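You operate a simulated robot arm through the tools that you are given. There is no shell and no other tool. Be economical: measure what you need, move in short steps, check, and stop when the job is done.

You are at the controls of a simulated robot arm. One attempt, no reset.

JOB
Start a run, push STOP once the load rises, then let the ram down by the valve.
Fine: one run, the cube stays whole and inside; shut the valve again, zero the screen last, leave the power on.

The check looks at the end state, three seconds after you hand in, the way a careful person would. Anything else that was tipped, shoved, dropped, spilled or broken makes it a failure.

ROBOT AND FRAMES
A 7-joint arm with a two-finger parallel gripper on a trunk, on a base that drives. Base frame: it is fixed to the floor where the robot stands at the start and does not move with it; the origin is under the middle of the robot, x ahead of it, y to its left, z up. Units: m, rad, N and s.
With the tool pointing down near the work surface it reaches from about 0.1 to 0.44 m from the robot's upright axis, wherever it stands. Its first joint turns from -2.897 to 2.897 rad. Places, roughly: 25 mm spacer [0.25, -1.5, 0.25]; 50 mm spacer [0.5, -1.5, 0.25]; card [0.25, -1.25, 0.75]; cube [0.25, -1.5, 1]; cylinder [0.25, -1.25, 0.25]; emergency stop [0.4, 0.1, 1]; latch handle [0.2, 0.3, 1.1]; main switch knob [0.4, -0.1, 1.2]; rate dial [0.4, -0.1, 1.4]; release valve knob [0.4, 0, 0.9]; steel cap [0.25, -1.5, 0.25]; tray [0.5, -1.25, 0.75]. Payload 3.43 kg.
The TCP is the grasp point between the finger pads, 0.034 m short of the fingertips. In the tool frame z runs along the fingers and y along their closing line. Largest opening 0.128 m; finger width 0.024, thickness 0.012; the body of the gripper, 0.048 by 0.13 m, starts 0.096 m behind the TCP.
Orientation is that of the tool frame in the base frame, as [roll, pitch, yaw] about the fixed x, y, z axes, in that order (R = Rz(yaw) Ry(pitch) Rx(roll)). With the fingers straight down and closing along the base's y, the tool's x points along the base's -x, its y along +y and its z along -z.

CONTROLS
- The arm moves only by the tool send_rows. Its argument "steps" is one flat list of numbers, 6 for each row, row after row: the shift along the tool's x, y, z in mm, then the turn, a rotation vector about the tool's x, y, z in rad. In form: [dx, dy, dz, rx, ry, rz, dx, dy, dz, rx, ry, rz, ...]. A call has 1 to 10 rows; each row shifts and turns the commanded pose from where the row before left it, along the tool's axes as they then stand. "claw" is the opening in per cent of the stroke, from 0 (shut) to 100 (fully open), set as the call begins (left out, the last holds). Each row takes 0.2 s and may step no farther than 0.05 m and 0.15 rad from the row before; otherwise, or with a gripper value out of range, the whole call is refused. Where a pose cannot be reached the arm comes as near as it can. A force on the tool above 50 N (or 10 N above the force at the start of the call, whichever is more), or a blocked arm, ends the call early, and 0.2 s more pass. Each finger travels about 0.153 m/s and halts on what it meets, pressing with about 33 N; the grip force reading is that of the motor and also rises with nothing between the fingers. The clock runs only during rows and for 0.2 s after the last one: add rows that do not move to give the fingers time. The reply holds the time, the measured pose of the TCP, the force on the tool along the base axes, the opening and the grip force, in the units named above and with some noise, with the torque about the TCP (base axes, N m) and any sound that the robot's microphone picked up.
- Cameras (640 x 400 px; columns grow to the right, rows downward): "scene" is now at [0.1792, 0.0188, 1.5539]; the picture's right is [0.24, -0.97, 0.00], its down [-0.73, -0.18, -0.66] and it looks along [0.64, 0.16, -0.75] (base axes); focal length 216 px, centre (320, 200). "wrist" rides on the gripper at [0.076, -0.011, -0.16] in the tool frame; the picture's right is [0.15, 0.99, 0.00], its down [-0.88, 0.13, -0.46] and it looks along [-0.45, 0.07, 0.89] (tool axes); focal length 234 px, centre (320, 200). There is no depth. A picture from a camera that has moved, and an enlarged one, comes with that camera's place and axes in the base frame and with its lens.
- grab_frame(camera): a new picture of that camera. It takes no simulated time.
- roll_base(legs): drives the robot by 1 to 6 legs, each [ahead, turn to the left] in m and rad, along the robot's own axes; the way and the turn of a leg run together, so that a leg with both is an arc; at most 1.5 m and 3.142 rad a leg. The arm and the cameras ride along, it lands a little off, and it stops where it bumps. It gives what a move gives.
- aim_head(pan, tilt): turns the head with the scene camera to pan (to the left, within 2.304 rad either way) and tilt (down, from -0.506 to 1.204), counted from straight ahead of the robot. It gives what a move gives.
- enlarge(camera, box): a new picture of the part [left, top, right, bottom] of that camera's present view, enlarged. It takes no simulated time.
- finish_job(): hands the job in; it is judged then, once.

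Go step by step. Nothing tells you exact positions but the pictures and the camera data: compare them with the known pose of the tool, close in by small moves and look again before you grip or let go. The budget is 120 turns and 98 pictures, counting those below and the enlarged ones. Unless the task says otherwise, let go and move clear before handing in, and close with one line.

The tools are called after "Request:" as a command line: name --argument value ..., lists and objects as JSON in quotes. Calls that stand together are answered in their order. send_rows: Moves the arm, as the interface text tells. Its arguments: {"type":"object","properties":{"steps":{"type":"array","items":{"type":"number"}},"claw":{"type":"number"}},"required":["steps"]} The other tools are called the same way: roll_base (legs) drives the base; aim_head (pan, tilt) turns the head that bears the scene camera; grab_frame (camera) takes a picture; enlarge (camera, box) takes an enlarged picture of a part of a camera's view; finish_job () hands the job in.

At the start:

```text
time_s: 0.0
position: [0.474, 0.1623, 1.3615]
tcp_rot: [-3.141, -0.001, 3.141]
contact_force: [0.8, 0.1, 0.3]
moment: [-0.01, 0.0, -0.02]
finger_gap: 0.1279
gripper_force: 0.0
robot x, y, heading: [-0.0012, -0.0008, -0.0]
head pan, tilt: [0.246, 0.855]
```

scene: 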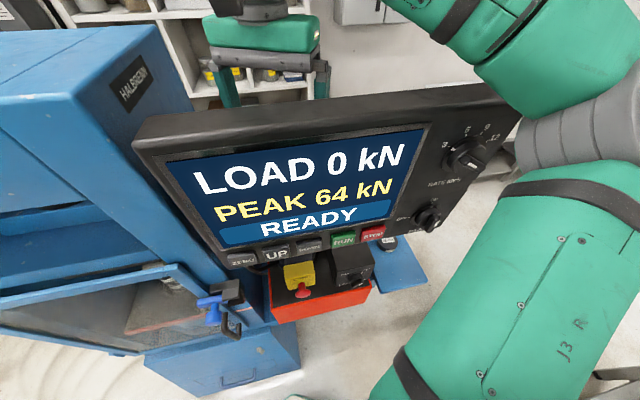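
wrist: 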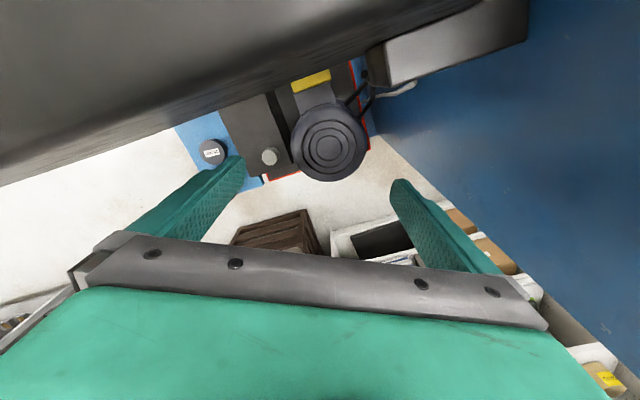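

I see the tester's console (READY, peak 64 kN), with the e-stop box and valve below it and the guard window at left. I'll look closer at the buttons, the lower controls and the chamber first.

Request:
enlarge --camera "scene" --box '[200, 200, 440, 350]'

Request:
enlarge --camera "scene" --box '[0, 200, 320, 400]'

Request:
enlarge --camera "scene" --box '[380, 100, 540, 240]'

```text
2.67 times, centred on (320, 275) of scene
camera zoom: at [0.1792, 0.0188, 1.5539], right [0.24, -0.97, 0.0], down [-0.73, -0.18, -0.66], along [0.64, 0.16, -0.75], focal length 575 px, centre (320, 0)
```

zoom: 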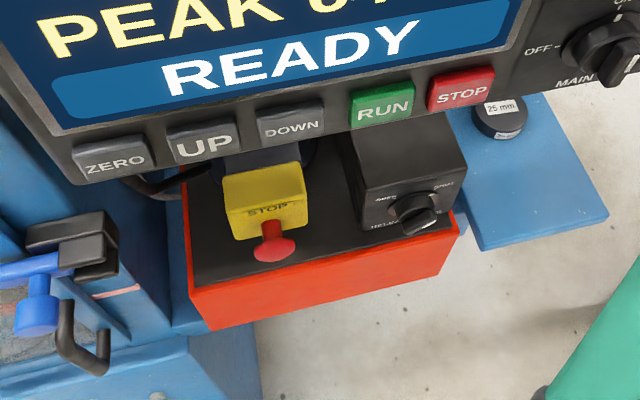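

```text
2.00 times, centred on (160, 300) of scene
camera zoom: at [0.1792, 0.0188, 1.5539], right [0.24, -0.97, 0.0], down [-0.73, -0.18, -0.66], along [0.64, 0.16, -0.75], focal length 432 px, centre (640, 0)
```

zoom: 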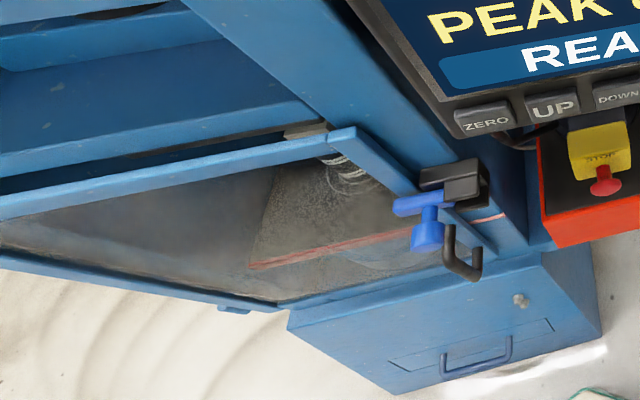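

```text
2.86 times, centred on (460, 170) of scene
camera zoom: at [0.1792, 0.0188, 1.5539], right [0.24, -0.97, 0.0], down [-0.73, -0.18, -0.66], along [0.64, 0.16, -0.75], focal length 616 px, centre (-80, 286)
```

zoom: 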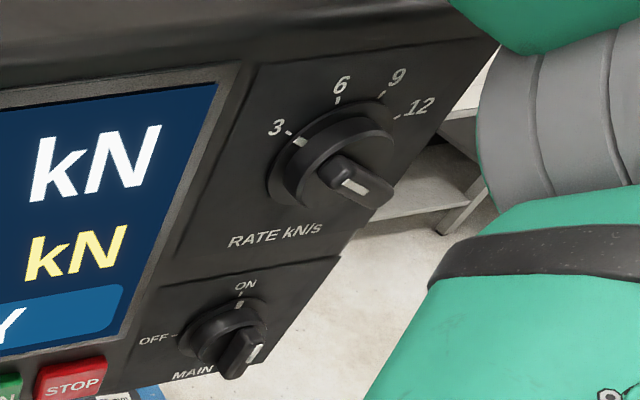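

The gripper is behind the console, and the console is turned towards the robot's right. I'll look straighter ahead and around before moving.

Request:
aim_head --pan -0.2 --tilt 0.3

Request:
grab_frame --camera "scene"

Request:
aim_head --pan 0.9 --tilt 0.8

Request:
grab_frame --camera "scene"

Request:
aim_head --pan -0.5 --tilt 1.1

Request:
grab_frame --camera "scene"

```text
time_s: 1.0
position: [0.4747, 0.1629, 1.3604]
tcp_rot: [3.141, -0.001, -3.141]
contact_force: [0.7, -0.1, 0.5]
moment: [0.0, 0.0, -0.01]
finger_gap: 0.1281
gripper_force: 0.0
robot x, y, heading: [-0.0005, -0.0005, -0.002]
head pan, tilt: [-0.201, 0.3]
```

```text
92 pictures are left
camera scene: at [0.1951, -0.0187, 1.6026], right [-0.2, -0.98, 0.0], down [-0.29, 0.06, -0.95], along [0.94, -0.19, -0.3], focal length 216 px, centre (320, 200)
```

scene: 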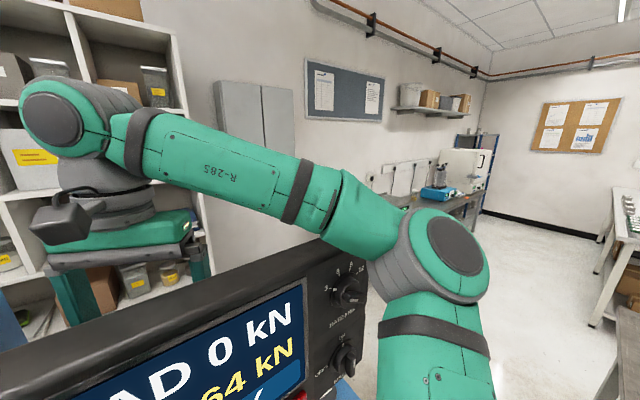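

```text
time_s: 2.3
position: [0.4742, 0.1627, 1.3608]
tcp_rot: [-3.141, 0.001, 3.141]
contact_force: [-0.2, 0.1, -0.3]
moment: [-0.02, 0.0, 0.01]
finger_gap: 0.1279
gripper_force: 0.1
robot x, y, heading: [0.0024, -0.0001, -0.001]
head pan, tilt: [0.901, 0.799]
```

```text
91 pictures are left
camera scene: at [0.1537, 0.0631, 1.5584], right [0.78, -0.62, 0.0], down [-0.45, -0.56, -0.7], along [0.43, 0.55, -0.72], focal length 216 px, centre (320, 200)
```

scene: 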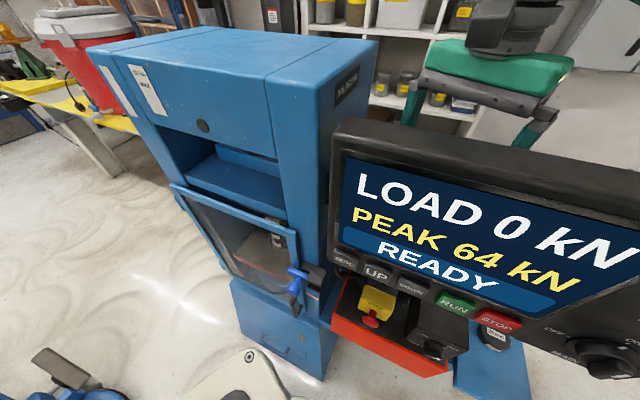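

```text
time_s: 3.8
position: [0.4746, 0.1614, 1.3617]
tcp_rot: [3.141, 0.0, -3.141]
contact_force: [0.6, 0.2, 0.4]
moment: [0.0, -0.02, -0.01]
finger_gap: 0.1284
gripper_force: 0.1
robot x, y, heading: [0.0014, -0.0008, -0.001]
head pan, tilt: [-0.499, 1.1]
```

```text
90 pictures are left
camera scene: at [0.159, -0.0303, 1.5366], right [-0.48, -0.88, 0.0], down [-0.78, 0.43, -0.45], along [0.4, -0.22, -0.89], focal length 216 px, centre (320, 200)
```

scene: 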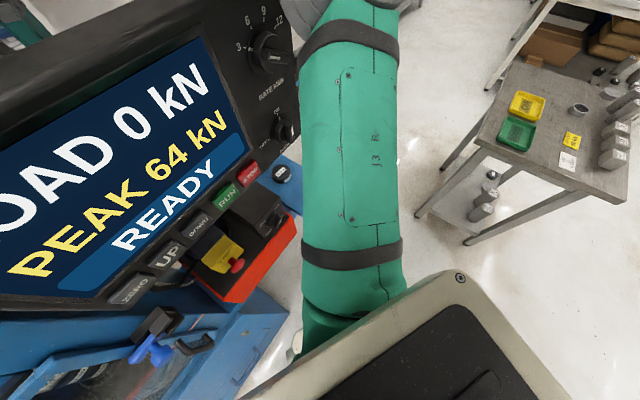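

The elbow is to the right of the console with the forearm passing over its top. I'll raise the hand straight up and look again, along with closer views of the chamber and controls.

Request:
send_rows --steps '[0, 0, -40, 0, 0, 0, 0, 0, -40, 0, 0, 0, 0, 0, -40, 0, 0, 0, 0, 0, -40, 0, 0, 0]' --claw 0

Request:
aim_head --pan 0.7 --tilt 0.6

Request:
grab_frame --camera "scene"

Request:
grab_frame --camera "wrist"

```text
time_s: 4.8
position: [0.479, 0.1571, 1.4271]
tcp_rot: [3.114, -0.035, -3.141]
contact_force: [0.7, 0.1, -0.5]
moment: [0.01, 0.0, -0.01]
finger_gap: 0.0
gripper_force: 32.7
out of reach, approached as far as the arm can: row 2, 3, 4
robot x, y, heading: [-0.0014, -0.0008, 0.0]
head pan, tilt: [-0.499, 1.1]
```

```text
time_s: 6.2
position: [0.4777, 0.1573, 1.4264]
tcp_rot: [3.117, -0.033, -3.141]
contact_force: [-0.4, -0.1, 0.3]
moment: [-0.02, -0.03, 0.01]
finger_gap: 0.0
gripper_force: 32.9
robot x, y, heading: [0.0006, 0.0015, 0.004]
head pan, tilt: [0.7, 0.6]
```

```text
89 pictures are left
camera scene: at [0.1712, 0.0567, 1.5752], right [0.64, -0.77, 0.0], down [-0.43, -0.36, -0.82], along [0.63, 0.53, -0.57], focal length 216 px, centre (320, 200)
```

scene: 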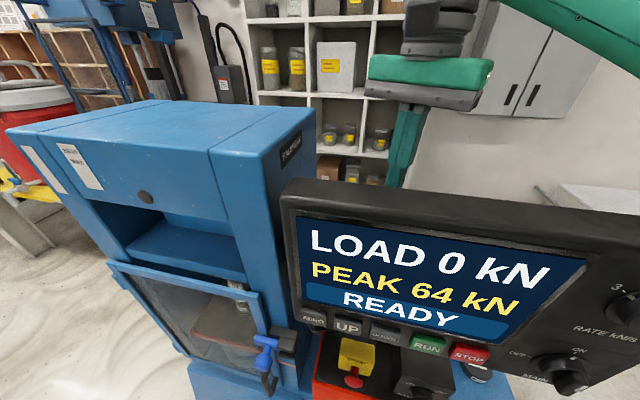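

```text
88 pictures are left
camera wrist: at [0.4074, 0.1418, 1.5884], right [-0.15, 0.99, 0.03], down [0.89, 0.12, 0.43], along [0.42, 0.09, -0.9], focal length 234 px, centre (320, 200)
```

wrist: 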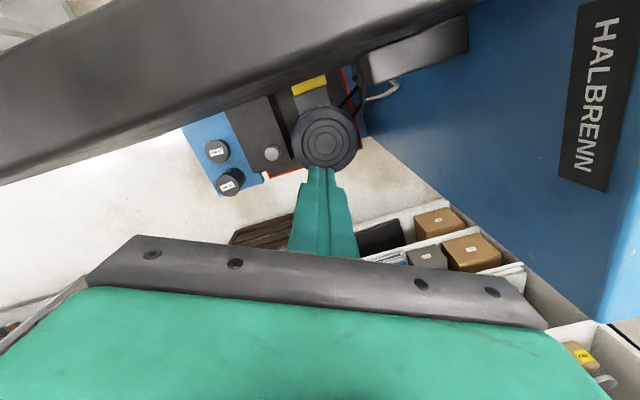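

The console top is at about z 1.45 and my fingertips are just below that, behind it. I'll tilt the tool forward to lift the fingers clear.

Request:
send_rows --steps '[0, 0, 0, 0, -0.15, 0, 0, 0, 0, 0, -0.15, 0, 0, 0, 0, 0, -0.15, 0, 0, 0, 0, 0, -0.15, 0]'

Request:
grab_frame --camera "scene"

```text
time_s: 7.2
position: [0.479, 0.1608, 1.4247]
tcp_rot: [3.119, 0.566, 3.135]
contact_force: [0.0, 1.2, 0.7]
moment: [0.03, 0.0, 0.01]
finger_gap: 0.0
gripper_force: 32.7
robot x, y, heading: [-0.0007, 0.0, -0.001]
head pan, tilt: [0.7, 0.6]
```

```text
87 pictures are left
camera scene: at [0.1713, 0.0568, 1.5752], right [0.64, -0.76, 0.0], down [-0.43, -0.36, -0.83], along [0.63, 0.53, -0.56], focal length 216 px, centre (320, 200)
```

scene: 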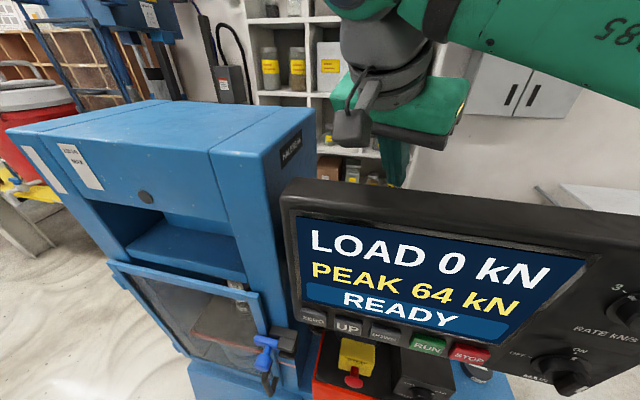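

Reachable now; raise along base z while tilted.

Request:
send_rows --steps '[-21, 0, -34, 0, 0, 0, -21, 0, -34, 0, 0, 0, -21, 0, -34, 0, -0.1, 0, -24, 0, -31, 0, -0.1, 0]'

Request:
grab_frame --camera "scene"

```text
time_s: 8.2
position: [0.5074, 0.1317, 1.5289]
tcp_rot: [3.112, 0.766, 3.127]
contact_force: [0.8, 0.5, -0.1]
moment: [0.02, 0.03, 0.02]
finger_gap: 0.0
gripper_force: 33.2
out of reach, approached as far as the arm can: row 2, 3, 4
robot x, y, heading: [0.0021, 0.0007, 0.002]
head pan, tilt: [0.7, 0.6]
```

```text
86 pictures are left
camera scene: at [0.1712, 0.0568, 1.5752], right [0.64, -0.76, 0.0], down [-0.43, -0.36, -0.83], along [0.63, 0.53, -0.56], focal length 216 px, centre (320, 200)
```

scene: 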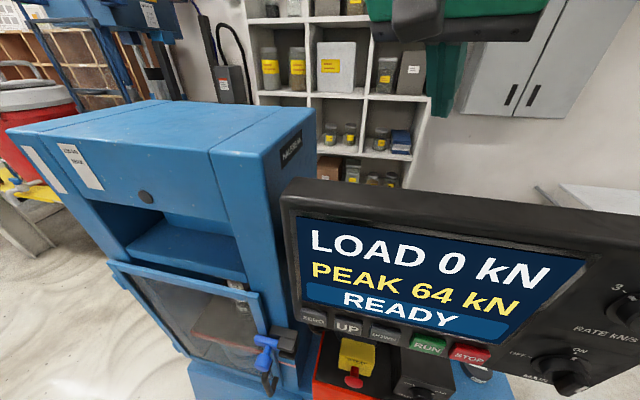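

The fingertips are now above the console top. I'll check forearm and elbow clearance before backing off.

Request:
aim_head --pan -0.1 --tilt 0.2

Request:
grab_frame --camera "scene"

Request:
grab_frame --camera "wrist"

```text
time_s: 9.4
position: [0.5069, 0.1273, 1.5316]
tcp_rot: [3.1, 0.768, 3.116]
contact_force: [-0.1, -0.5, 1.0]
moment: [-0.01, 0.0, -0.01]
finger_gap: 0.0
gripper_force: 32.6
robot x, y, heading: [-0.001, 0.0015, -0.0]
head pan, tilt: [-0.099, 0.201]
```

```text
85 pictures are left
camera scene: at [0.1963, -0.0093, 1.612], right [-0.1, -1.0, 0.0], down [-0.2, 0.02, -0.98], along [0.98, -0.1, -0.2], focal length 216 px, centre (320, 200)
```

scene: 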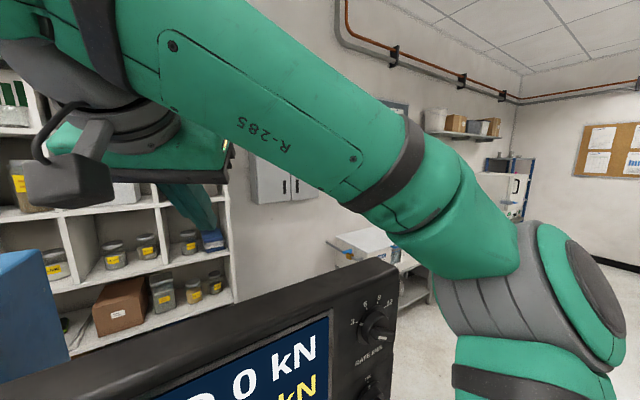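

```text
84 pictures are left
camera wrist: at [0.3399, 0.1139, 1.5931], right [-0.11, 0.99, -0.07], down [0.31, 0.1, 0.94], along [0.94, 0.08, -0.32], focal length 234 px, centre (320, 200)
```

wrist: 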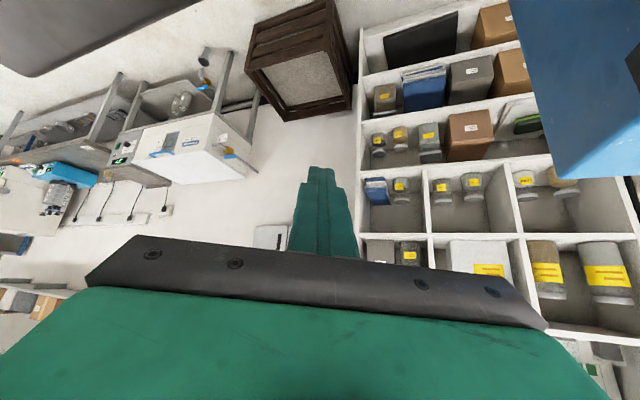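

The forearm is well clear. I'll check behind the robot before reversing.

Request:
aim_head --pan 2.3 --tilt 0.6

Request:
grab_frame --camera "scene"

Request:
aim_head --pan -2.3 --tilt 0.6

Request:
grab_frame --camera "scene"

```text
time_s: 11.6
position: [0.5061, 0.1292, 1.5311]
tcp_rot: [3.104, 0.77, 3.118]
contact_force: [-0.2, 0.2, -0.2]
moment: [0.04, 0.01, 0.02]
finger_gap: 0.0
gripper_force: 33.3
robot x, y, heading: [-0.0013, -0.0014, 0.001]
head pan, tilt: [2.3, 0.6]
```

```text
83 pictures are left
camera scene: at [0.0447, 0.0658, 1.5752], right [0.75, 0.67, 0.0], down [0.38, -0.42, -0.83], along [-0.55, 0.62, -0.56], focal length 216 px, centre (320, 200)
```

scene: 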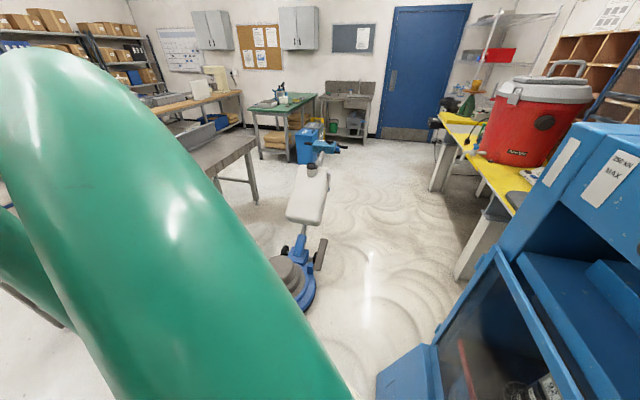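

```text
time_s: 15.2
position: [0.5057, 0.1282, 1.5306]
tcp_rot: [3.103, 0.769, 3.117]
contact_force: [-0.5, 0.0, -0.3]
moment: [0.01, 0.04, 0.02]
finger_gap: 0.0
gripper_force: 33.6
robot x, y, heading: [0.0005, -0.0026, -0.005]
head pan, tilt: [-2.3, 0.6]
```

```text
82 pictures are left
camera scene: at [0.0447, -0.0661, 1.5752], right [-0.75, 0.67, 0.0], down [0.38, 0.42, -0.83], along [-0.55, -0.62, -0.56], focal length 216 px, centre (320, 200)
```

scene: 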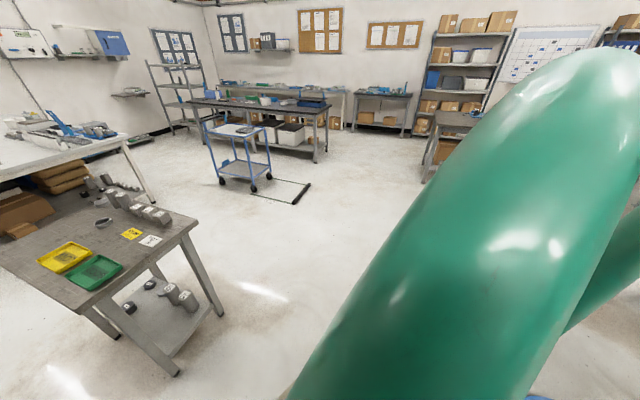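

The floor behind is clear for 0.3 m (a polisher stands further left-back). I'll reverse straight.

Request:
roll_base --legs '[[-0.3, 0]]'

Request:
aim_head --pan 0.1 --tilt 0.5

Request:
grab_frame --camera "scene"

```text
time_s: 17.3
position: [0.2049, 0.1277, 1.5302]
tcp_rot: [3.104, 0.769, 3.115]
contact_force: [0.2, -0.4, 0.4]
moment: [0.04, 0.01, -0.01]
finger_gap: 0.0001
gripper_force: 33.3
robot x, y, heading: [-0.3031, -0.0009, -0.002]
head pan, tilt: [-2.3, 0.6]
```

```text
time_s: 19.5
position: [0.2078, 0.1269, 1.5286]
tcp_rot: [3.094, 0.762, 3.108]
contact_force: [0.8, -0.8, -0.1]
moment: [0.0, 0.0, -0.03]
finger_gap: 0.0
gripper_force: 33.5
robot x, y, heading: [-0.3003, 0.0, -0.001]
head pan, tilt: [0.099, 0.499]
```

```text
81 pictures are left
camera scene: at [-0.1073, 0.0088, 1.5843], right [0.1, -1.0, 0.0], down [-0.48, -0.05, -0.88], along [0.87, 0.09, -0.48], focal length 216 px, centre (320, 200)
```

scene: 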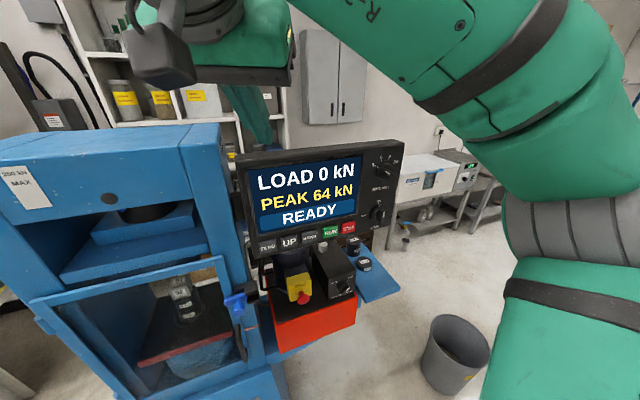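

A good overall view now. I'll inspect the chamber and the lower control box.

Request:
enlarge --camera "scene" --box '[60, 240, 260, 365]'

Request:
enlarge --camera "scene" --box '[250, 220, 410, 320]'

Request:
enlarge --camera "scene" --box '[340, 140, 410, 250]'

```text
3.20 times, centred on (160, 302) of scene
camera zoom: at [-0.1073, 0.0088, 1.5843], right [0.1, -1.0, 0.0], down [-0.48, -0.05, -0.88], along [0.87, 0.09, -0.48], focal length 690 px, centre (832, -128)
```

zoom: 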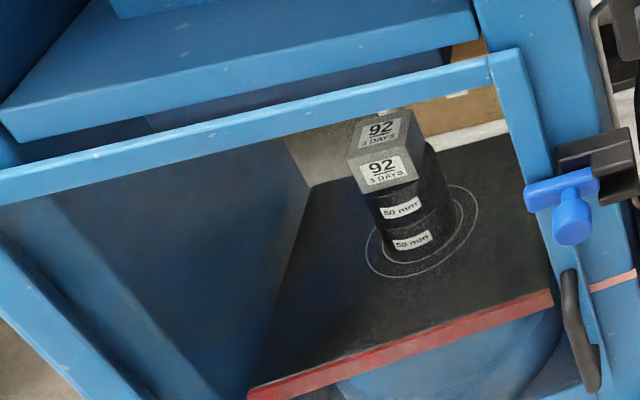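

```text
4.00 times, centred on (330, 270) of scene
camera zoom: at [-0.1073, 0.0088, 1.5843], right [0.1, -1.0, 0.0], down [-0.48, -0.05, -0.88], along [0.87, 0.09, -0.48], focal length 863 px, centre (280, -80)
```

zoom: 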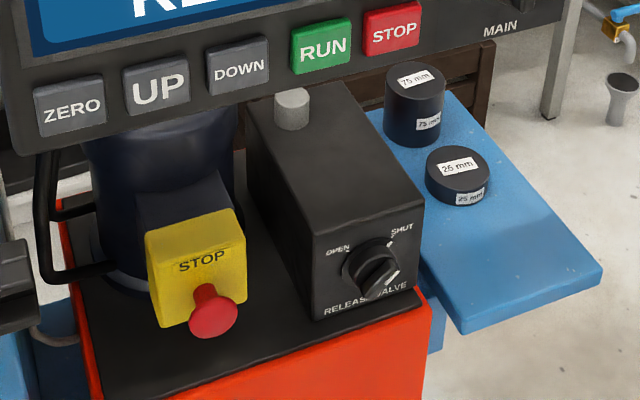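

```text
3.64 times, centred on (375, 195) of scene
camera zoom: at [-0.1073, 0.0088, 1.5843], right [0.1, -1.0, 0.0], down [-0.48, -0.05, -0.88], along [0.87, 0.09, -0.48], focal length 785 px, centre (120, 218)
```

zoom: 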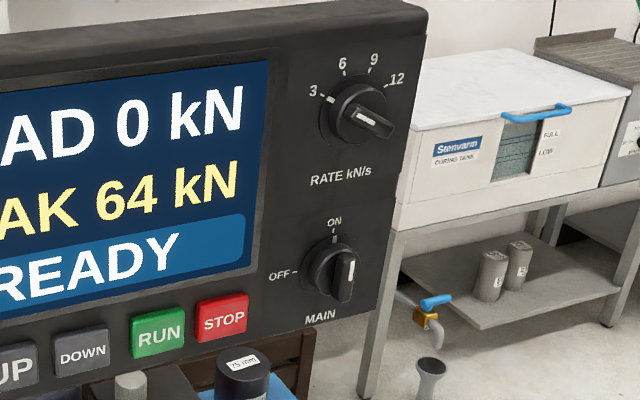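

The cube sits on two 50 mm spacers inside, rate at 3, main ON, valve seemingly SHUT. I'll zoom on the valve and the latch.

Request:
enlarge --camera "scene" --box '[325, 270, 361, 303]'

Request:
enlarge --camera "scene" --box '[205, 250, 285, 370]'

Request:
enlarge --camera "scene" --box '[150, 260, 215, 330]'

```text
12.12 times, centred on (343, 286) of scene
camera zoom: at [-0.1073, 0.0088, 1.5843], right [0.1, -1.0, 0.0], down [-0.48, -0.05, -0.88], along [0.87, 0.09, -0.48], focal length 2615 px, centre (41, -848)
```

zoom: 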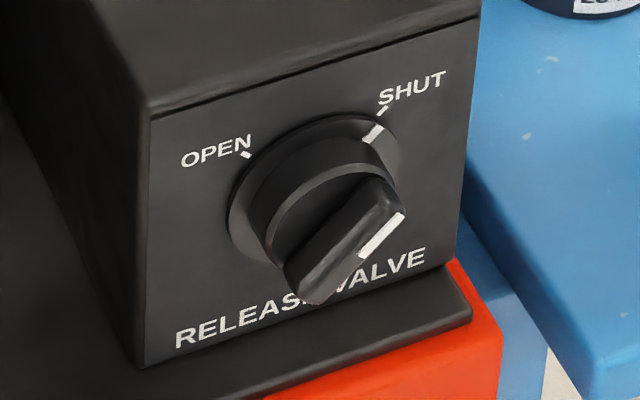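

```text
3.33 times, centred on (245, 310) of scene
camera zoom: at [-0.1073, 0.0088, 1.5843], right [0.1, -1.0, 0.0], down [-0.48, -0.05, -0.88], along [0.87, 0.09, -0.48], focal length 719 px, centre (570, -167)
```

zoom: 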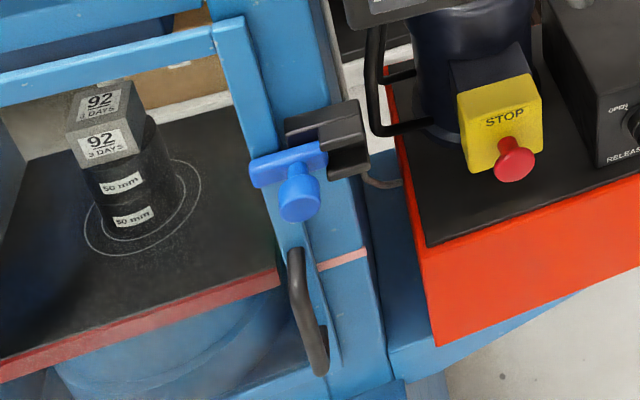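

```text
5.71 times, centred on (182, 295) of scene
camera zoom: at [-0.1073, 0.0088, 1.5843], right [0.1, -1.0, 0.0], down [-0.48, -0.05, -0.88], along [0.87, 0.09, -0.48], focal length 1233 px, centre (1106, -343)
```

zoom: 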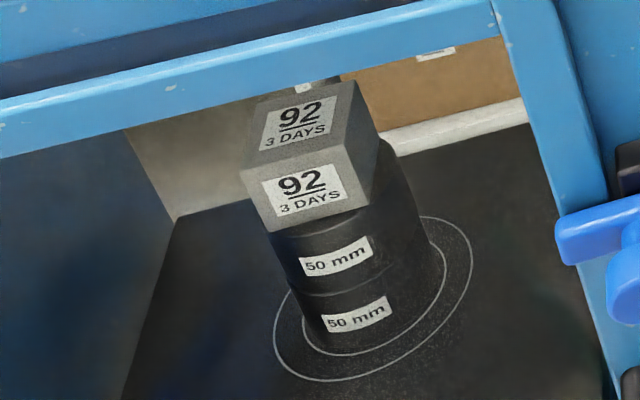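

Valve is SHUT and the door latched. I triangulate RUN ≈ (0.388, 0.028, 1.21), STOP ≈ (0.414, -0.022, 1.211), ZERO ≈ (0.313, 0.191, 1.203), with the panel facing heading 0.443 rad. I'll lower the hand in front of the panel.

Request:
send_rows --steps '[28, -20, 29, 0, 0, 0, 28, -20, 29, 0, 0, 0, 28, -20, 29, 0, 0, 0, 28, -20, 29, 0, 0, 0, 28, -20, 29, 0, 0, 0]'

Request:
grab_frame --camera "scene"

```text
time_s: 20.7
position: [0.205, 0.0343, 1.3267]
tcp_rot: [3.106, 0.769, 3.116]
contact_force: [-0.5, 0.1, 0.0]
moment: [-0.02, -0.01, -0.04]
finger_gap: 0.0
gripper_force: 33.4
robot x, y, heading: [-0.3022, -0.0005, 0.002]
head pan, tilt: [0.099, 0.499]
```

```text
74 pictures are left
camera scene: at [-0.1073, 0.0091, 1.5843], right [0.1, -1.0, 0.0], down [-0.48, -0.05, -0.88], along [0.87, 0.09, -0.48], focal length 216 px, centre (320, 200)
```

scene: 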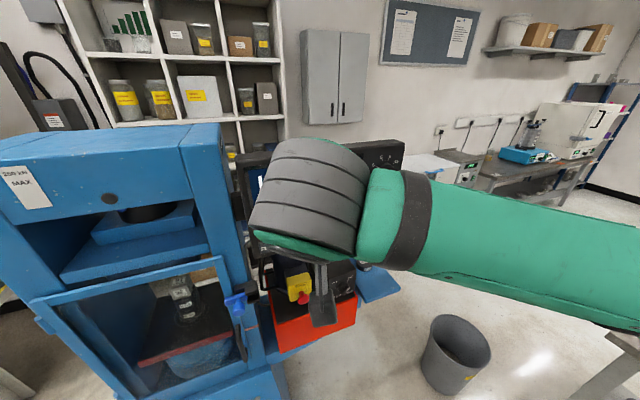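

Now bring the tool toward horizontal while lowering to button height.

Request:
send_rows --steps '[15, -10, 16, 0, -0.15, 0, 17.5, -10, 13, 0, -0.15, 0, 19, -10, 10.6, 0, -0.15, 0, 20.6, -10, 7.6, 0, -0.15, 0, 21.5, -10, 4.4, 0, -0.15, 0]'

Request:
grab_frame --camera "scene"

```text
time_s: 21.9
position: [0.3175, -0.011, 1.2797]
tcp_rot: [2.879, 1.466, 2.883]
contact_force: [-0.7, 0.0, -0.6]
moment: [-0.03, -0.03, 0.03]
finger_gap: 0.0
gripper_force: 32.8
out of reach, approached as far as the arm can: row 2, 3, 4, 5
robot x, y, heading: [-0.3046, 0.0002, -0.002]
head pan, tilt: [0.099, 0.499]
```

```text
73 pictures are left
camera scene: at [-0.1072, 0.0086, 1.5843], right [0.1, -1.0, 0.0], down [-0.48, -0.05, -0.88], along [0.87, 0.09, -0.48], focal length 216 px, centre (320, 200)
```

scene: 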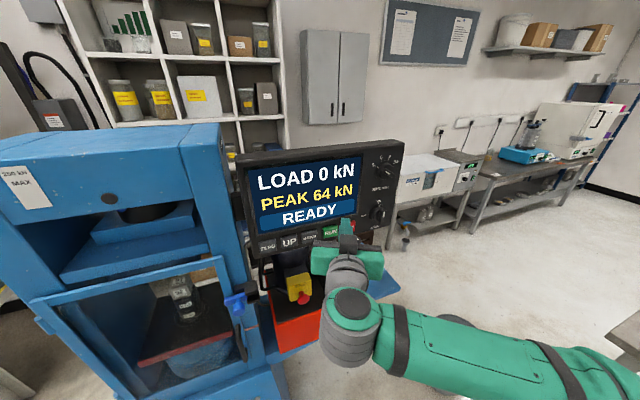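

The horizontal tool needs more room between robot and panel, so I'll back up another 0.12 m.

Request:
roll_base --legs '[[-0.12, 0]]'

Request:
send_rows --steps '[25, 0, 0, -0.11, 0, 0, 25, 0, 0, -0.11, 0, 0, 20, 0, 0, -0.11, 0, 0, 0, 0, 0, -0.11, 0, 0]'

Request:
grab_frame --camera "scene"

```text
time_s: 23.1
position: [0.194, -0.0109, 1.2803]
tcp_rot: [2.877, 1.466, 2.88]
contact_force: [0.4, 0.0, 0.5]
moment: [0.0, -0.01, 0.03]
finger_gap: 0.0
gripper_force: 32.7
robot x, y, heading: [-0.4253, -0.0002, -0.0]
head pan, tilt: [0.099, 0.499]
```

```text
time_s: 24.1
position: [0.1903, -0.0076, 1.2096]
tcp_rot: [2.436, 1.466, 2.88]
contact_force: [-0.1, -0.2, -0.3]
moment: [0.01, 0.01, -0.02]
finger_gap: 0.0003
gripper_force: 32.5
out of reach, approached as far as the arm can: row 1
robot x, y, heading: [-0.4218, -0.0015, 0.001]
head pan, tilt: [0.099, 0.499]
```

```text
72 pictures are left
camera scene: at [-0.2304, 0.0091, 1.5843], right [0.1, -1.0, 0.0], down [-0.48, -0.05, -0.88], along [0.87, 0.09, -0.48], focal length 216 px, centre (320, 200)
```

scene: 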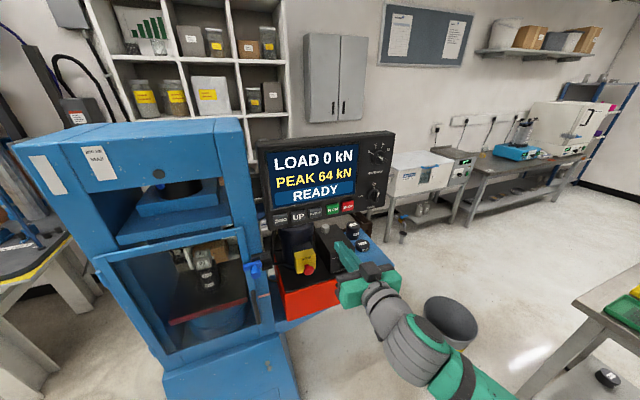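

The tool now points along the panel normal and the screen is in clear view. I'll line up with RUN, about 5 cm short of it.

Request:
send_rows --steps '[0, -26, 10, 0, -0.08, 0, 0, -26, 30, 0, 0, 0, 0, 0, 40, 0, 0, 0, 0, 0, 30, 0, 0, 0]'

Request:
enlarge --camera "scene" --box '[250, 130, 410, 290]'

Request:
grab_frame --camera "wrist"

```text
time_s: 25.1
position: [0.3137, -0.0095, 1.2067]
tcp_rot: [1.564, 1.503, 2.005]
contact_force: [-0.4, -0.7, 0.2]
moment: [0.01, 0.02, 0.02]
finger_gap: 0.0001
gripper_force: 32.7
robot x, y, heading: [-0.4265, 0.0006, -0.003]
head pan, tilt: [0.099, 0.499]
```

```text
2.50 times, centred on (330, 210) of scene
camera zoom: at [-0.2308, 0.0089, 1.5843], right [0.1, -1.0, 0.0], down [-0.48, -0.05, -0.88], along [0.87, 0.09, -0.48], focal length 539 px, centre (295, 175)
```

zoom: 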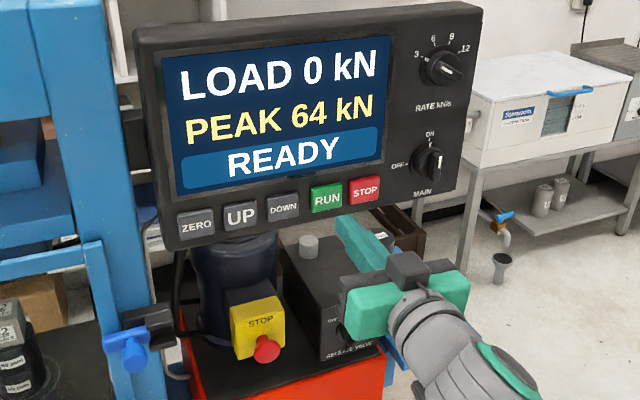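

```text
70 pictures are left
camera wrist: at [0.1724, -0.0828, 1.1306], right [-0.42, 0.9, -0.08], down [-0.44, -0.13, 0.89], along [0.79, 0.41, 0.45], focal length 234 px, centre (320, 200)
```

wrist: 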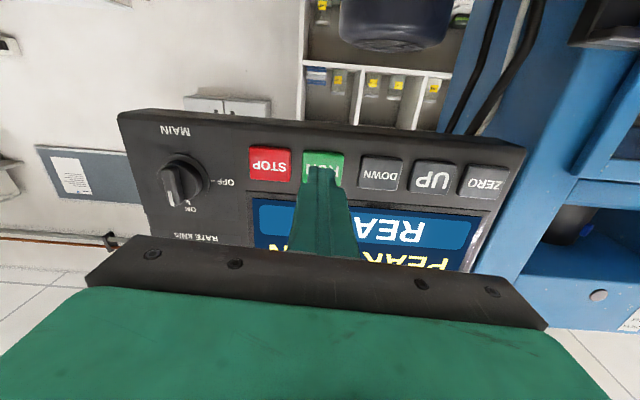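

The wrist view confirms the tip is in line with RUN, about 5 cm away. I'll move up to just short of it.

Request:
send_rows --steps '[-2, 0, 25, 0, 0, 0, -1, 0, 17, 0, 0, 0]'

Request:
enlarge --camera "scene" --box '[270, 190, 370, 240]'

```text
time_s: 25.7
position: [0.3508, 0.0102, 1.2076]
tcp_rot: [1.572, 1.503, 2.011]
contact_force: [0.1, 0.0, 0.1]
moment: [0.0, 0.0, 0.02]
finger_gap: 0.0
gripper_force: 33.1
robot x, y, heading: [-0.4228, 0.0024, -0.004]
head pan, tilt: [0.099, 0.499]
```

```text
6.40 times, centred on (320, 215) of scene
camera zoom: at [-0.2306, 0.009, 1.5843], right [0.1, -1.0, 0.0], down [-0.48, -0.05, -0.88], along [0.87, 0.09, -0.48], focal length 1381 px, centre (320, 104)
```

zoom: 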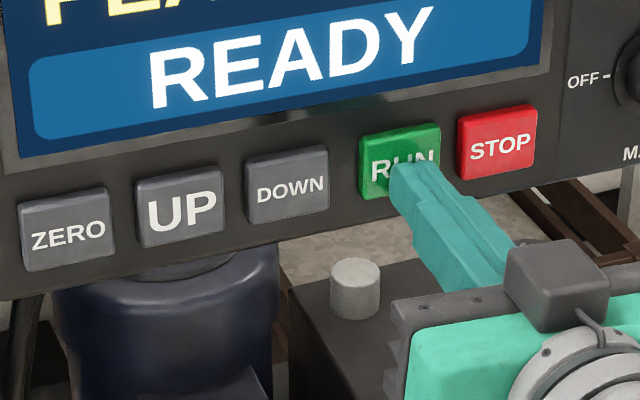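

The tip is right at RUN. Press gently.

Request:
send_rows --steps '[0, 0, 4, 0, 0, 0, 0, 0, 4, 0, 0, 0]'

Request:
enlarge --camera "scene" --box '[250, 130, 410, 240]'

```text
time_s: 26.3
position: [0.3565, 0.0121, 1.208]
tcp_rot: [1.586, 1.501, 2.025]
contact_force: [-32.0, -11.7, -8.7]
moment: [-0.3, 0.2, 0.23]
finger_gap: 0.0003
gripper_force: 33.2
robot x, y, heading: [-0.4249, -0.0002, -0.002]
head pan, tilt: [0.099, 0.499]
heard: click
```

```text
3.64 times, centred on (330, 185) of scene
camera zoom: at [-0.2321, 0.0084, 1.5845], right [0.1, -1.0, 0.0], down [-0.48, -0.05, -0.88], along [0.87, 0.09, -0.48], focal length 785 px, centre (284, 254)
```

zoom: 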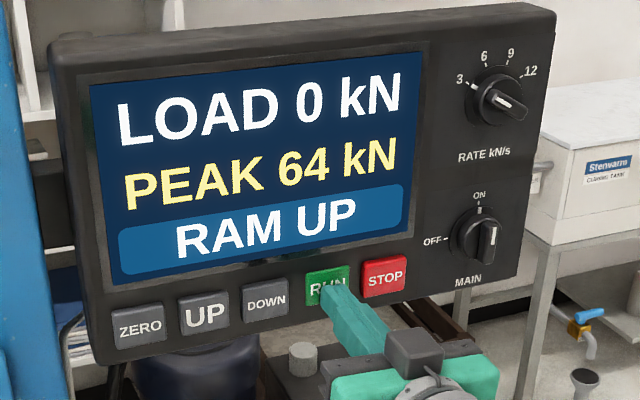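

Run started: RAM UP. I'll move over to hover in front of STOP now.

Request:
send_rows --steps '[0, 0, -18, 0, 0, 0, 0, -28, 0, 0, 0, 0, 0, -28, 0, 0, 0, 0, 0, 0, 9, 0, 0, 0]'

Request:
enlarge --camera "scene" --box '[250, 130, 410, 240]'

```text
time_s: 27.3
position: [0.3737, -0.0421, 1.206]
tcp_rot: [1.575, 1.501, 2.016]
contact_force: [-0.8, 0.4, 0.0]
moment: [-0.01, 0.0, 0.0]
finger_gap: 0.0
gripper_force: 33.1
robot x, y, heading: [-0.4254, 0.0016, 0.003]
head pan, tilt: [0.099, 0.499]
```

```text
3.64 times, centred on (330, 185) of scene
camera zoom: at [-0.2306, 0.009, 1.5843], right [0.1, -1.0, 0.0], down [-0.48, -0.05, -0.88], along [0.87, 0.09, -0.48], focal length 785 px, centre (284, 254)
```

zoom: 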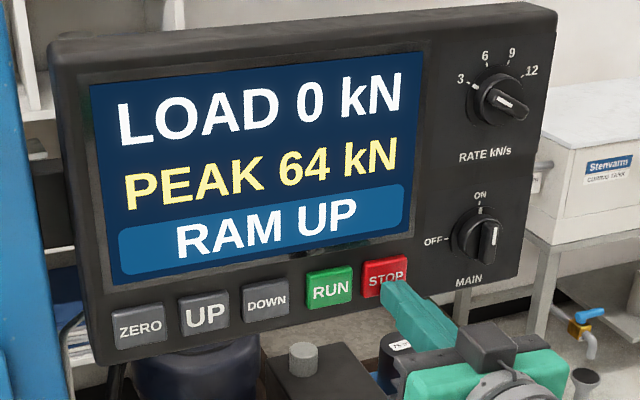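

Hovering at STOP; now wait in short periods and watch the load.

Request:
send_rows --steps '[-4, 0, 0, 0, 0, 0, 0, 0, 0, 0, 0, 0, 0, 0, 0, 0, 0, 0, 0, 0, 0, 0, 0, 0]'

Request:
enlarge --camera "scene" --box '[150, 130, 410, 300]'

```text
time_s: 28.3
position: [0.3744, -0.0426, 1.2094]
tcp_rot: [1.578, 1.503, 2.016]
contact_force: [0.0, 0.4, 0.3]
moment: [0.02, -0.02, 0.02]
finger_gap: 0.0
gripper_force: 33.4
robot x, y, heading: [-0.4287, -0.001, 0.001]
head pan, tilt: [0.099, 0.499]
```

```text
2.35 times, centred on (280, 215) of scene
camera zoom: at [-0.2305, 0.009, 1.5843], right [0.1, -1.0, 0.0], down [-0.48, -0.05, -0.88], along [0.87, 0.09, -0.48], focal length 508 px, centre (414, 165)
```

zoom: 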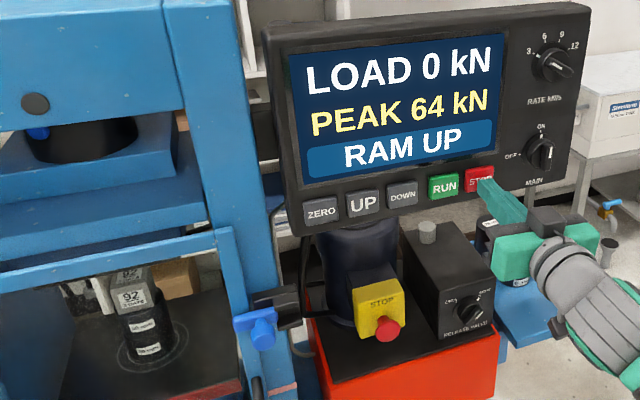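

Request:
send_rows --steps '[0, 0, 0, 0, 0, 0, 0, 0, 0, 0, 0, 0, 0, 0, 0, 0, 0, 0, 0, 0, 0, 0, 0, 0, 0, 0, 0, 0, 0, 0, 0, 0, 0, 0, 0, 0, 0, 0, 0, 0, 0, 0, 0, 0, 0, 0, 0, 0]'

Request:
enlarge --camera "scene" --box '[150, 130, 410, 300]'

```text
time_s: 30.1
position: [0.3735, -0.0427, 1.209]
tcp_rot: [1.578, 1.503, 2.019]
contact_force: [0.5, -0.5, -0.3]
moment: [0.0, -0.01, 0.04]
finger_gap: 0.0
gripper_force: 32.8
robot x, y, heading: [-0.4241, 0.0007, -0.004]
head pan, tilt: [0.099, 0.499]
```

```text
2.35 times, centred on (280, 215) of scene
camera zoom: at [-0.2305, 0.009, 1.5843], right [0.1, -1.0, 0.0], down [-0.48, -0.05, -0.88], along [0.87, 0.09, -0.48], focal length 508 px, centre (414, 165)
```

zoom: 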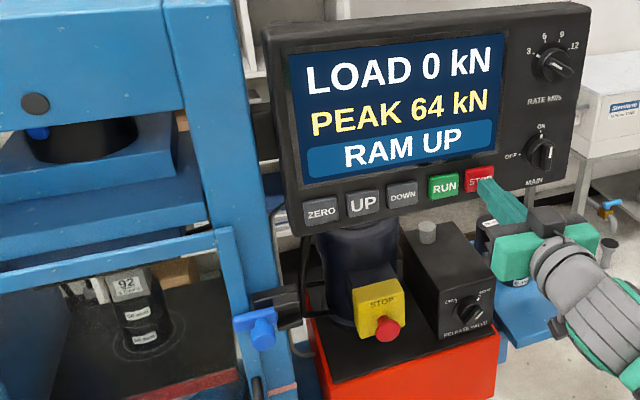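

The ram is rising visibly. Keep waiting.

Request:
send_rows --steps '[0, 0, 0, 0, 0, 0, 0, 0, 0, 0, 0, 0, 0, 0, 0, 0, 0, 0, 0, 0, 0, 0, 0, 0, 0, 0, 0, 0, 0, 0, 0, 0, 0, 0, 0, 0, 0, 0, 0, 0, 0, 0, 0, 0, 0, 0, 0, 0]'

Request:
enlarge --camera "scene" --box '[150, 130, 410, 300]'

```text
time_s: 31.9
position: [0.3726, -0.0431, 1.2119]
tcp_rot: [1.579, 1.504, 2.017]
contact_force: [-0.7, 0.2, 0.2]
moment: [-0.01, 0.02, -0.01]
finger_gap: 0.0
gripper_force: 33.1
robot x, y, heading: [-0.4238, 0.0009, -0.005]
head pan, tilt: [0.099, 0.499]
```

```text
2.35 times, centred on (280, 215) of scene
camera zoom: at [-0.2305, 0.009, 1.5843], right [0.1, -1.0, 0.0], down [-0.48, -0.05, -0.88], along [0.87, 0.09, -0.48], focal length 508 px, centre (414, 165)
```

zoom: 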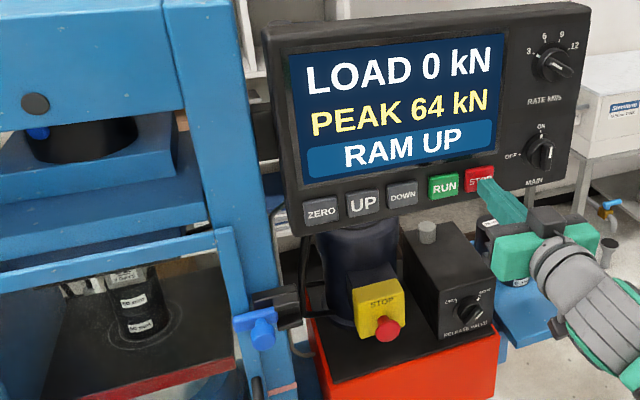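

Request:
send_rows --steps '[0, 0, 0, 0, 0, 0, 0, 0, 0, 0, 0, 0, 0, 0, 0, 0, 0, 0, 0, 0, 0, 0, 0, 0, 0, 0, 0, 0, 0, 0, 0, 0, 0, 0, 0, 0, 0, 0, 0, 0, 0, 0, 0, 0, 0, 0, 0, 0]'

Request:
enlarge --camera "scene" --box '[150, 130, 410, 300]'

```text
time_s: 33.7
position: [0.3754, -0.0433, 1.2103]
tcp_rot: [1.578, 1.504, 2.018]
contact_force: [0.0, -0.1, 0.2]
moment: [0.0, 0.05, 0.0]
finger_gap: 0.0
gripper_force: 32.7
robot x, y, heading: [-0.4199, 0.0015, -0.001]
head pan, tilt: [0.099, 0.499]
```

```text
2.35 times, centred on (280, 215) of scene
camera zoom: at [-0.2305, 0.009, 1.5843], right [0.1, -1.0, 0.0], down [-0.48, -0.05, -0.88], along [0.87, 0.09, -0.48], focal length 508 px, centre (414, 165)
```

zoom: 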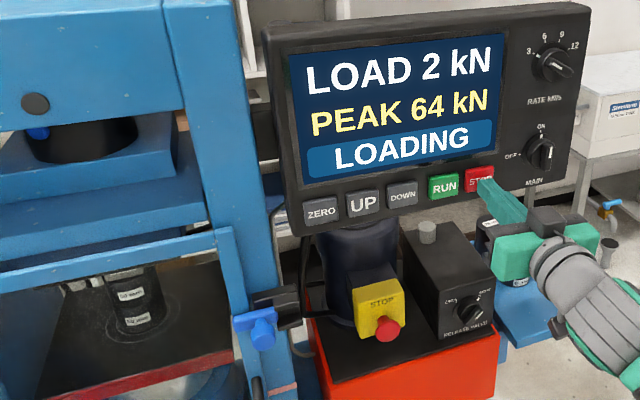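

LOADING at 2 kN, so press STOP now.

Request:
send_rows --steps '[0, 0, 0, 0, 0, 0, 0, 0, 5, 0, 0, 0, 0, 0, 4, 0, 0, 0, 0, 0, 3, 0, 0, 0]'

Request:
enlarge --camera "scene" --box '[250, 130, 410, 240]'

```text
time_s: 34.7
position: [0.3816, -0.0389, 1.2093]
tcp_rot: [1.583, 1.501, 2.023]
contact_force: [-37.2, -11.2, -9.7]
moment: [-0.25, 0.28, 0.31]
finger_gap: 0.0001
gripper_force: 32.9
robot x, y, heading: [-0.4255, -0.0035, -0.003]
head pan, tilt: [0.099, 0.499]
heard: click
```

```text
3.64 times, centred on (330, 185) of scene
camera zoom: at [-0.2324, 0.0084, 1.5845], right [0.1, -1.0, 0.0], down [-0.48, -0.05, -0.88], along [0.87, 0.09, -0.48], focal length 785 px, centre (284, 254)
```

zoom: 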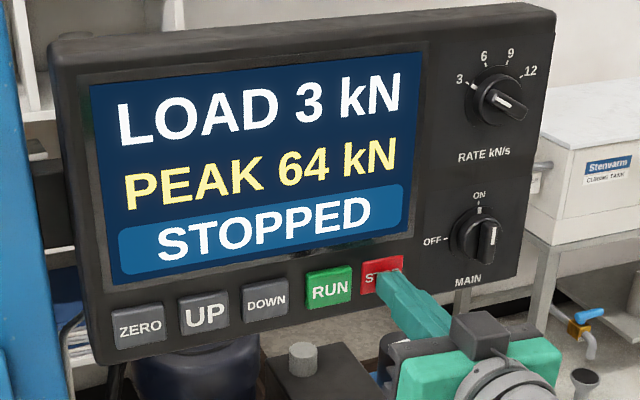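

STOPPED at 3 kN, cube whole. I'll back off from the button and descend in front of the release valve, then look.

Request:
send_rows --steps '[0, 0, -40, 0, 0, 0, 0, 0, -40, 0, 0, 0, 0, 0, -20, 0, 0, 0, 40, 0, 0, 0, 0, 0, 40, 0, 0, 0, 0, 0, 40, 0, 0, 0, 0, 0, 40, 0, 0, 0, 0, 0]'

Request:
grab_frame --camera "scene"

Request:
grab_frame --camera "wrist"

```text
time_s: 36.3
position: [0.2916, -0.0708, 1.0485]
tcp_rot: [1.574, 1.501, 2.013]
contact_force: [0.1, -0.1, 0.0]
moment: [0.0, 0.03, 0.01]
finger_gap: 0.0
gripper_force: 32.8
robot x, y, heading: [-0.4249, 0.0006, 0.001]
head pan, tilt: [0.099, 0.499]
```

```text
61 pictures are left
camera scene: at [-0.2306, 0.0089, 1.5843], right [0.1, -1.0, 0.0], down [-0.48, -0.05, -0.88], along [0.87, 0.09, -0.48], focal length 216 px, centre (320, 200)
```

scene: 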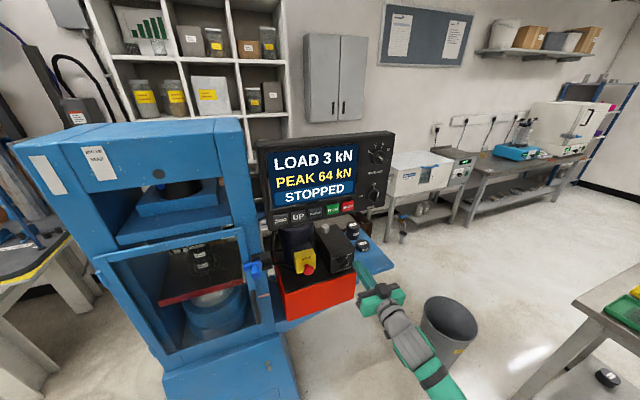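

```text
60 pictures are left
camera wrist: at [0.149, -0.1443, 0.9731], right [-0.42, 0.9, -0.08], down [-0.44, -0.13, 0.89], along [0.79, 0.41, 0.45], focal length 234 px, centre (320, 200)
```

wrist: 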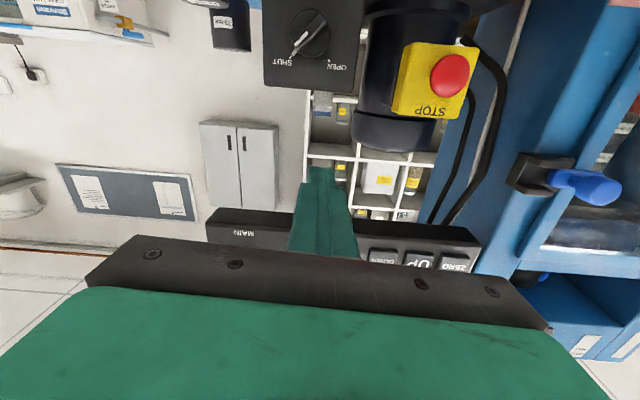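

The knob sits near (0.42, -0.03, 0.929). I'll come down to its height and line up laterally.

Request:
send_rows --steps '[40, -9, 0, 0, 0, 0, 40, -9, 0, 0, 0, 0, 38, 0, 0, 0, 0, 0]' --claw 38

Request:
grab_frame --camera "wrist"

Request:
enlarge --camera "scene" --box '[280, 210, 440, 310]'

```text
time_s: 37.1
position: [0.2944, -0.0798, 0.9298]
tcp_rot: [1.568, 1.502, 2.009]
contact_force: [0.2, 0.2, 0.6]
moment: [-0.02, -0.02, 0.03]
finger_gap: 0.0486
gripper_force: 0.1
robot x, y, heading: [-0.4231, 0.0028, -0.002]
head pan, tilt: [0.099, 0.499]
```

```text
59 pictures are left
camera wrist: at [0.1524, -0.1537, 0.8531], right [-0.42, 0.9, -0.08], down [-0.44, -0.13, 0.89], along [0.79, 0.41, 0.45], focal length 234 px, centre (320, 200)
```

wrist: 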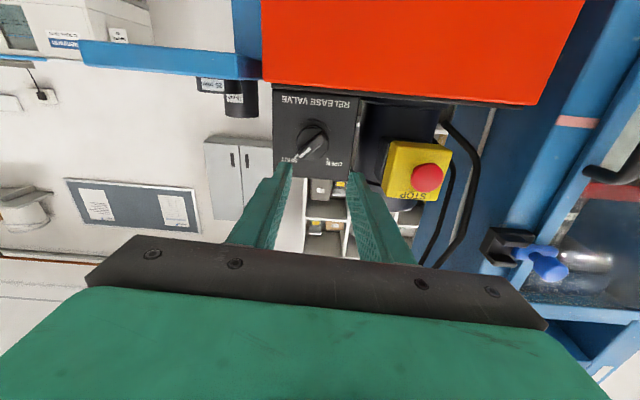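

```text
4.00 times, centred on (360, 260) of scene
camera zoom: at [-0.2305, 0.0089, 1.5843], right [0.1, -1.0, 0.0], down [-0.48, -0.05, -0.88], along [0.87, 0.09, -0.48], focal length 863 px, centre (160, -40)
```

zoom: 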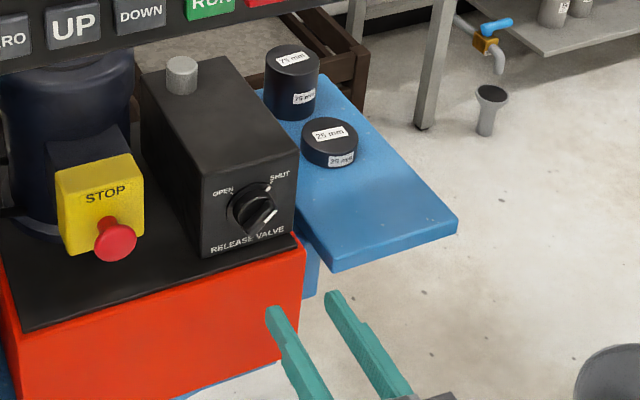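

The knob is 9 mm to the right of the tool axis at correct height. I'll shift, roll the tool 45° clockwise to match the SHUT bar, and approach halfway.

Request:
send_rows --steps '[0, -9.5, 0, 0, 0, 0, 0, 0, 0, 0, 0, 0.15, 0, 0, 0, 0, 0, 0.15, 0, 0, 0, 0, 0, 0.15, 0, 0, 0, 0, 0, 0.15, 0, 0, 0, 0, 0, 0.15, 0, 0, 20, 0, 0, 0, 0, 0, 20, 0, 0, 0]'

Request:
grab_frame --camera "wrist"

Request:
enlarge --camera "scene" --box '[280, 210, 440, 310]'

```text
time_s: 38.9
position: [0.3334, -0.0708, 0.9298]
tcp_rot: [1.571, 0.752, 2.01]
contact_force: [-0.1, 0.8, -0.4]
moment: [0.0, 0.02, -0.01]
finger_gap: 0.0484
gripper_force: 0.0
robot x, y, heading: [-0.4238, -0.0003, -0.007]
head pan, tilt: [0.099, 0.499]
```

```text
57 pictures are left
camera wrist: at [0.1689, -0.0962, 0.8707], right [-0.33, 0.71, 0.62], down [-0.18, -0.69, 0.7], along [0.93, 0.12, 0.36], focal length 234 px, centre (320, 200)
```

wrist: 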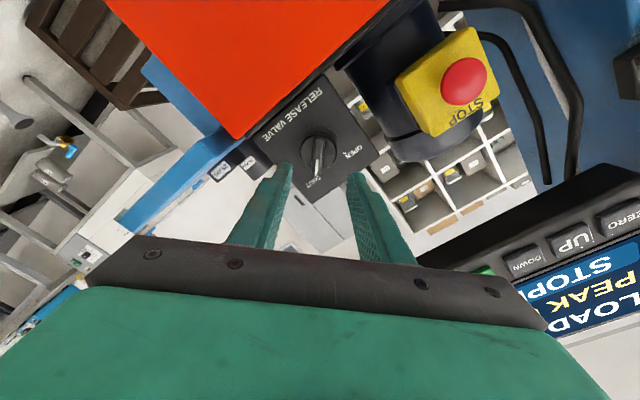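

```text
4.00 times, centred on (360, 260) of scene
camera zoom: at [-0.2307, 0.0089, 1.5843], right [0.1, -1.0, 0.0], down [-0.48, -0.05, -0.88], along [0.87, 0.09, -0.48], focal length 863 px, centre (160, -40)
```

zoom: 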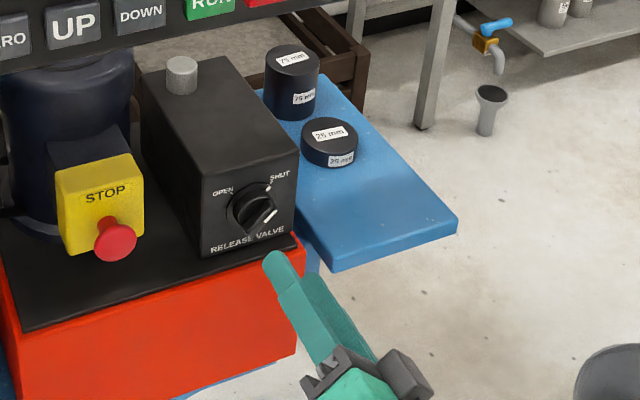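

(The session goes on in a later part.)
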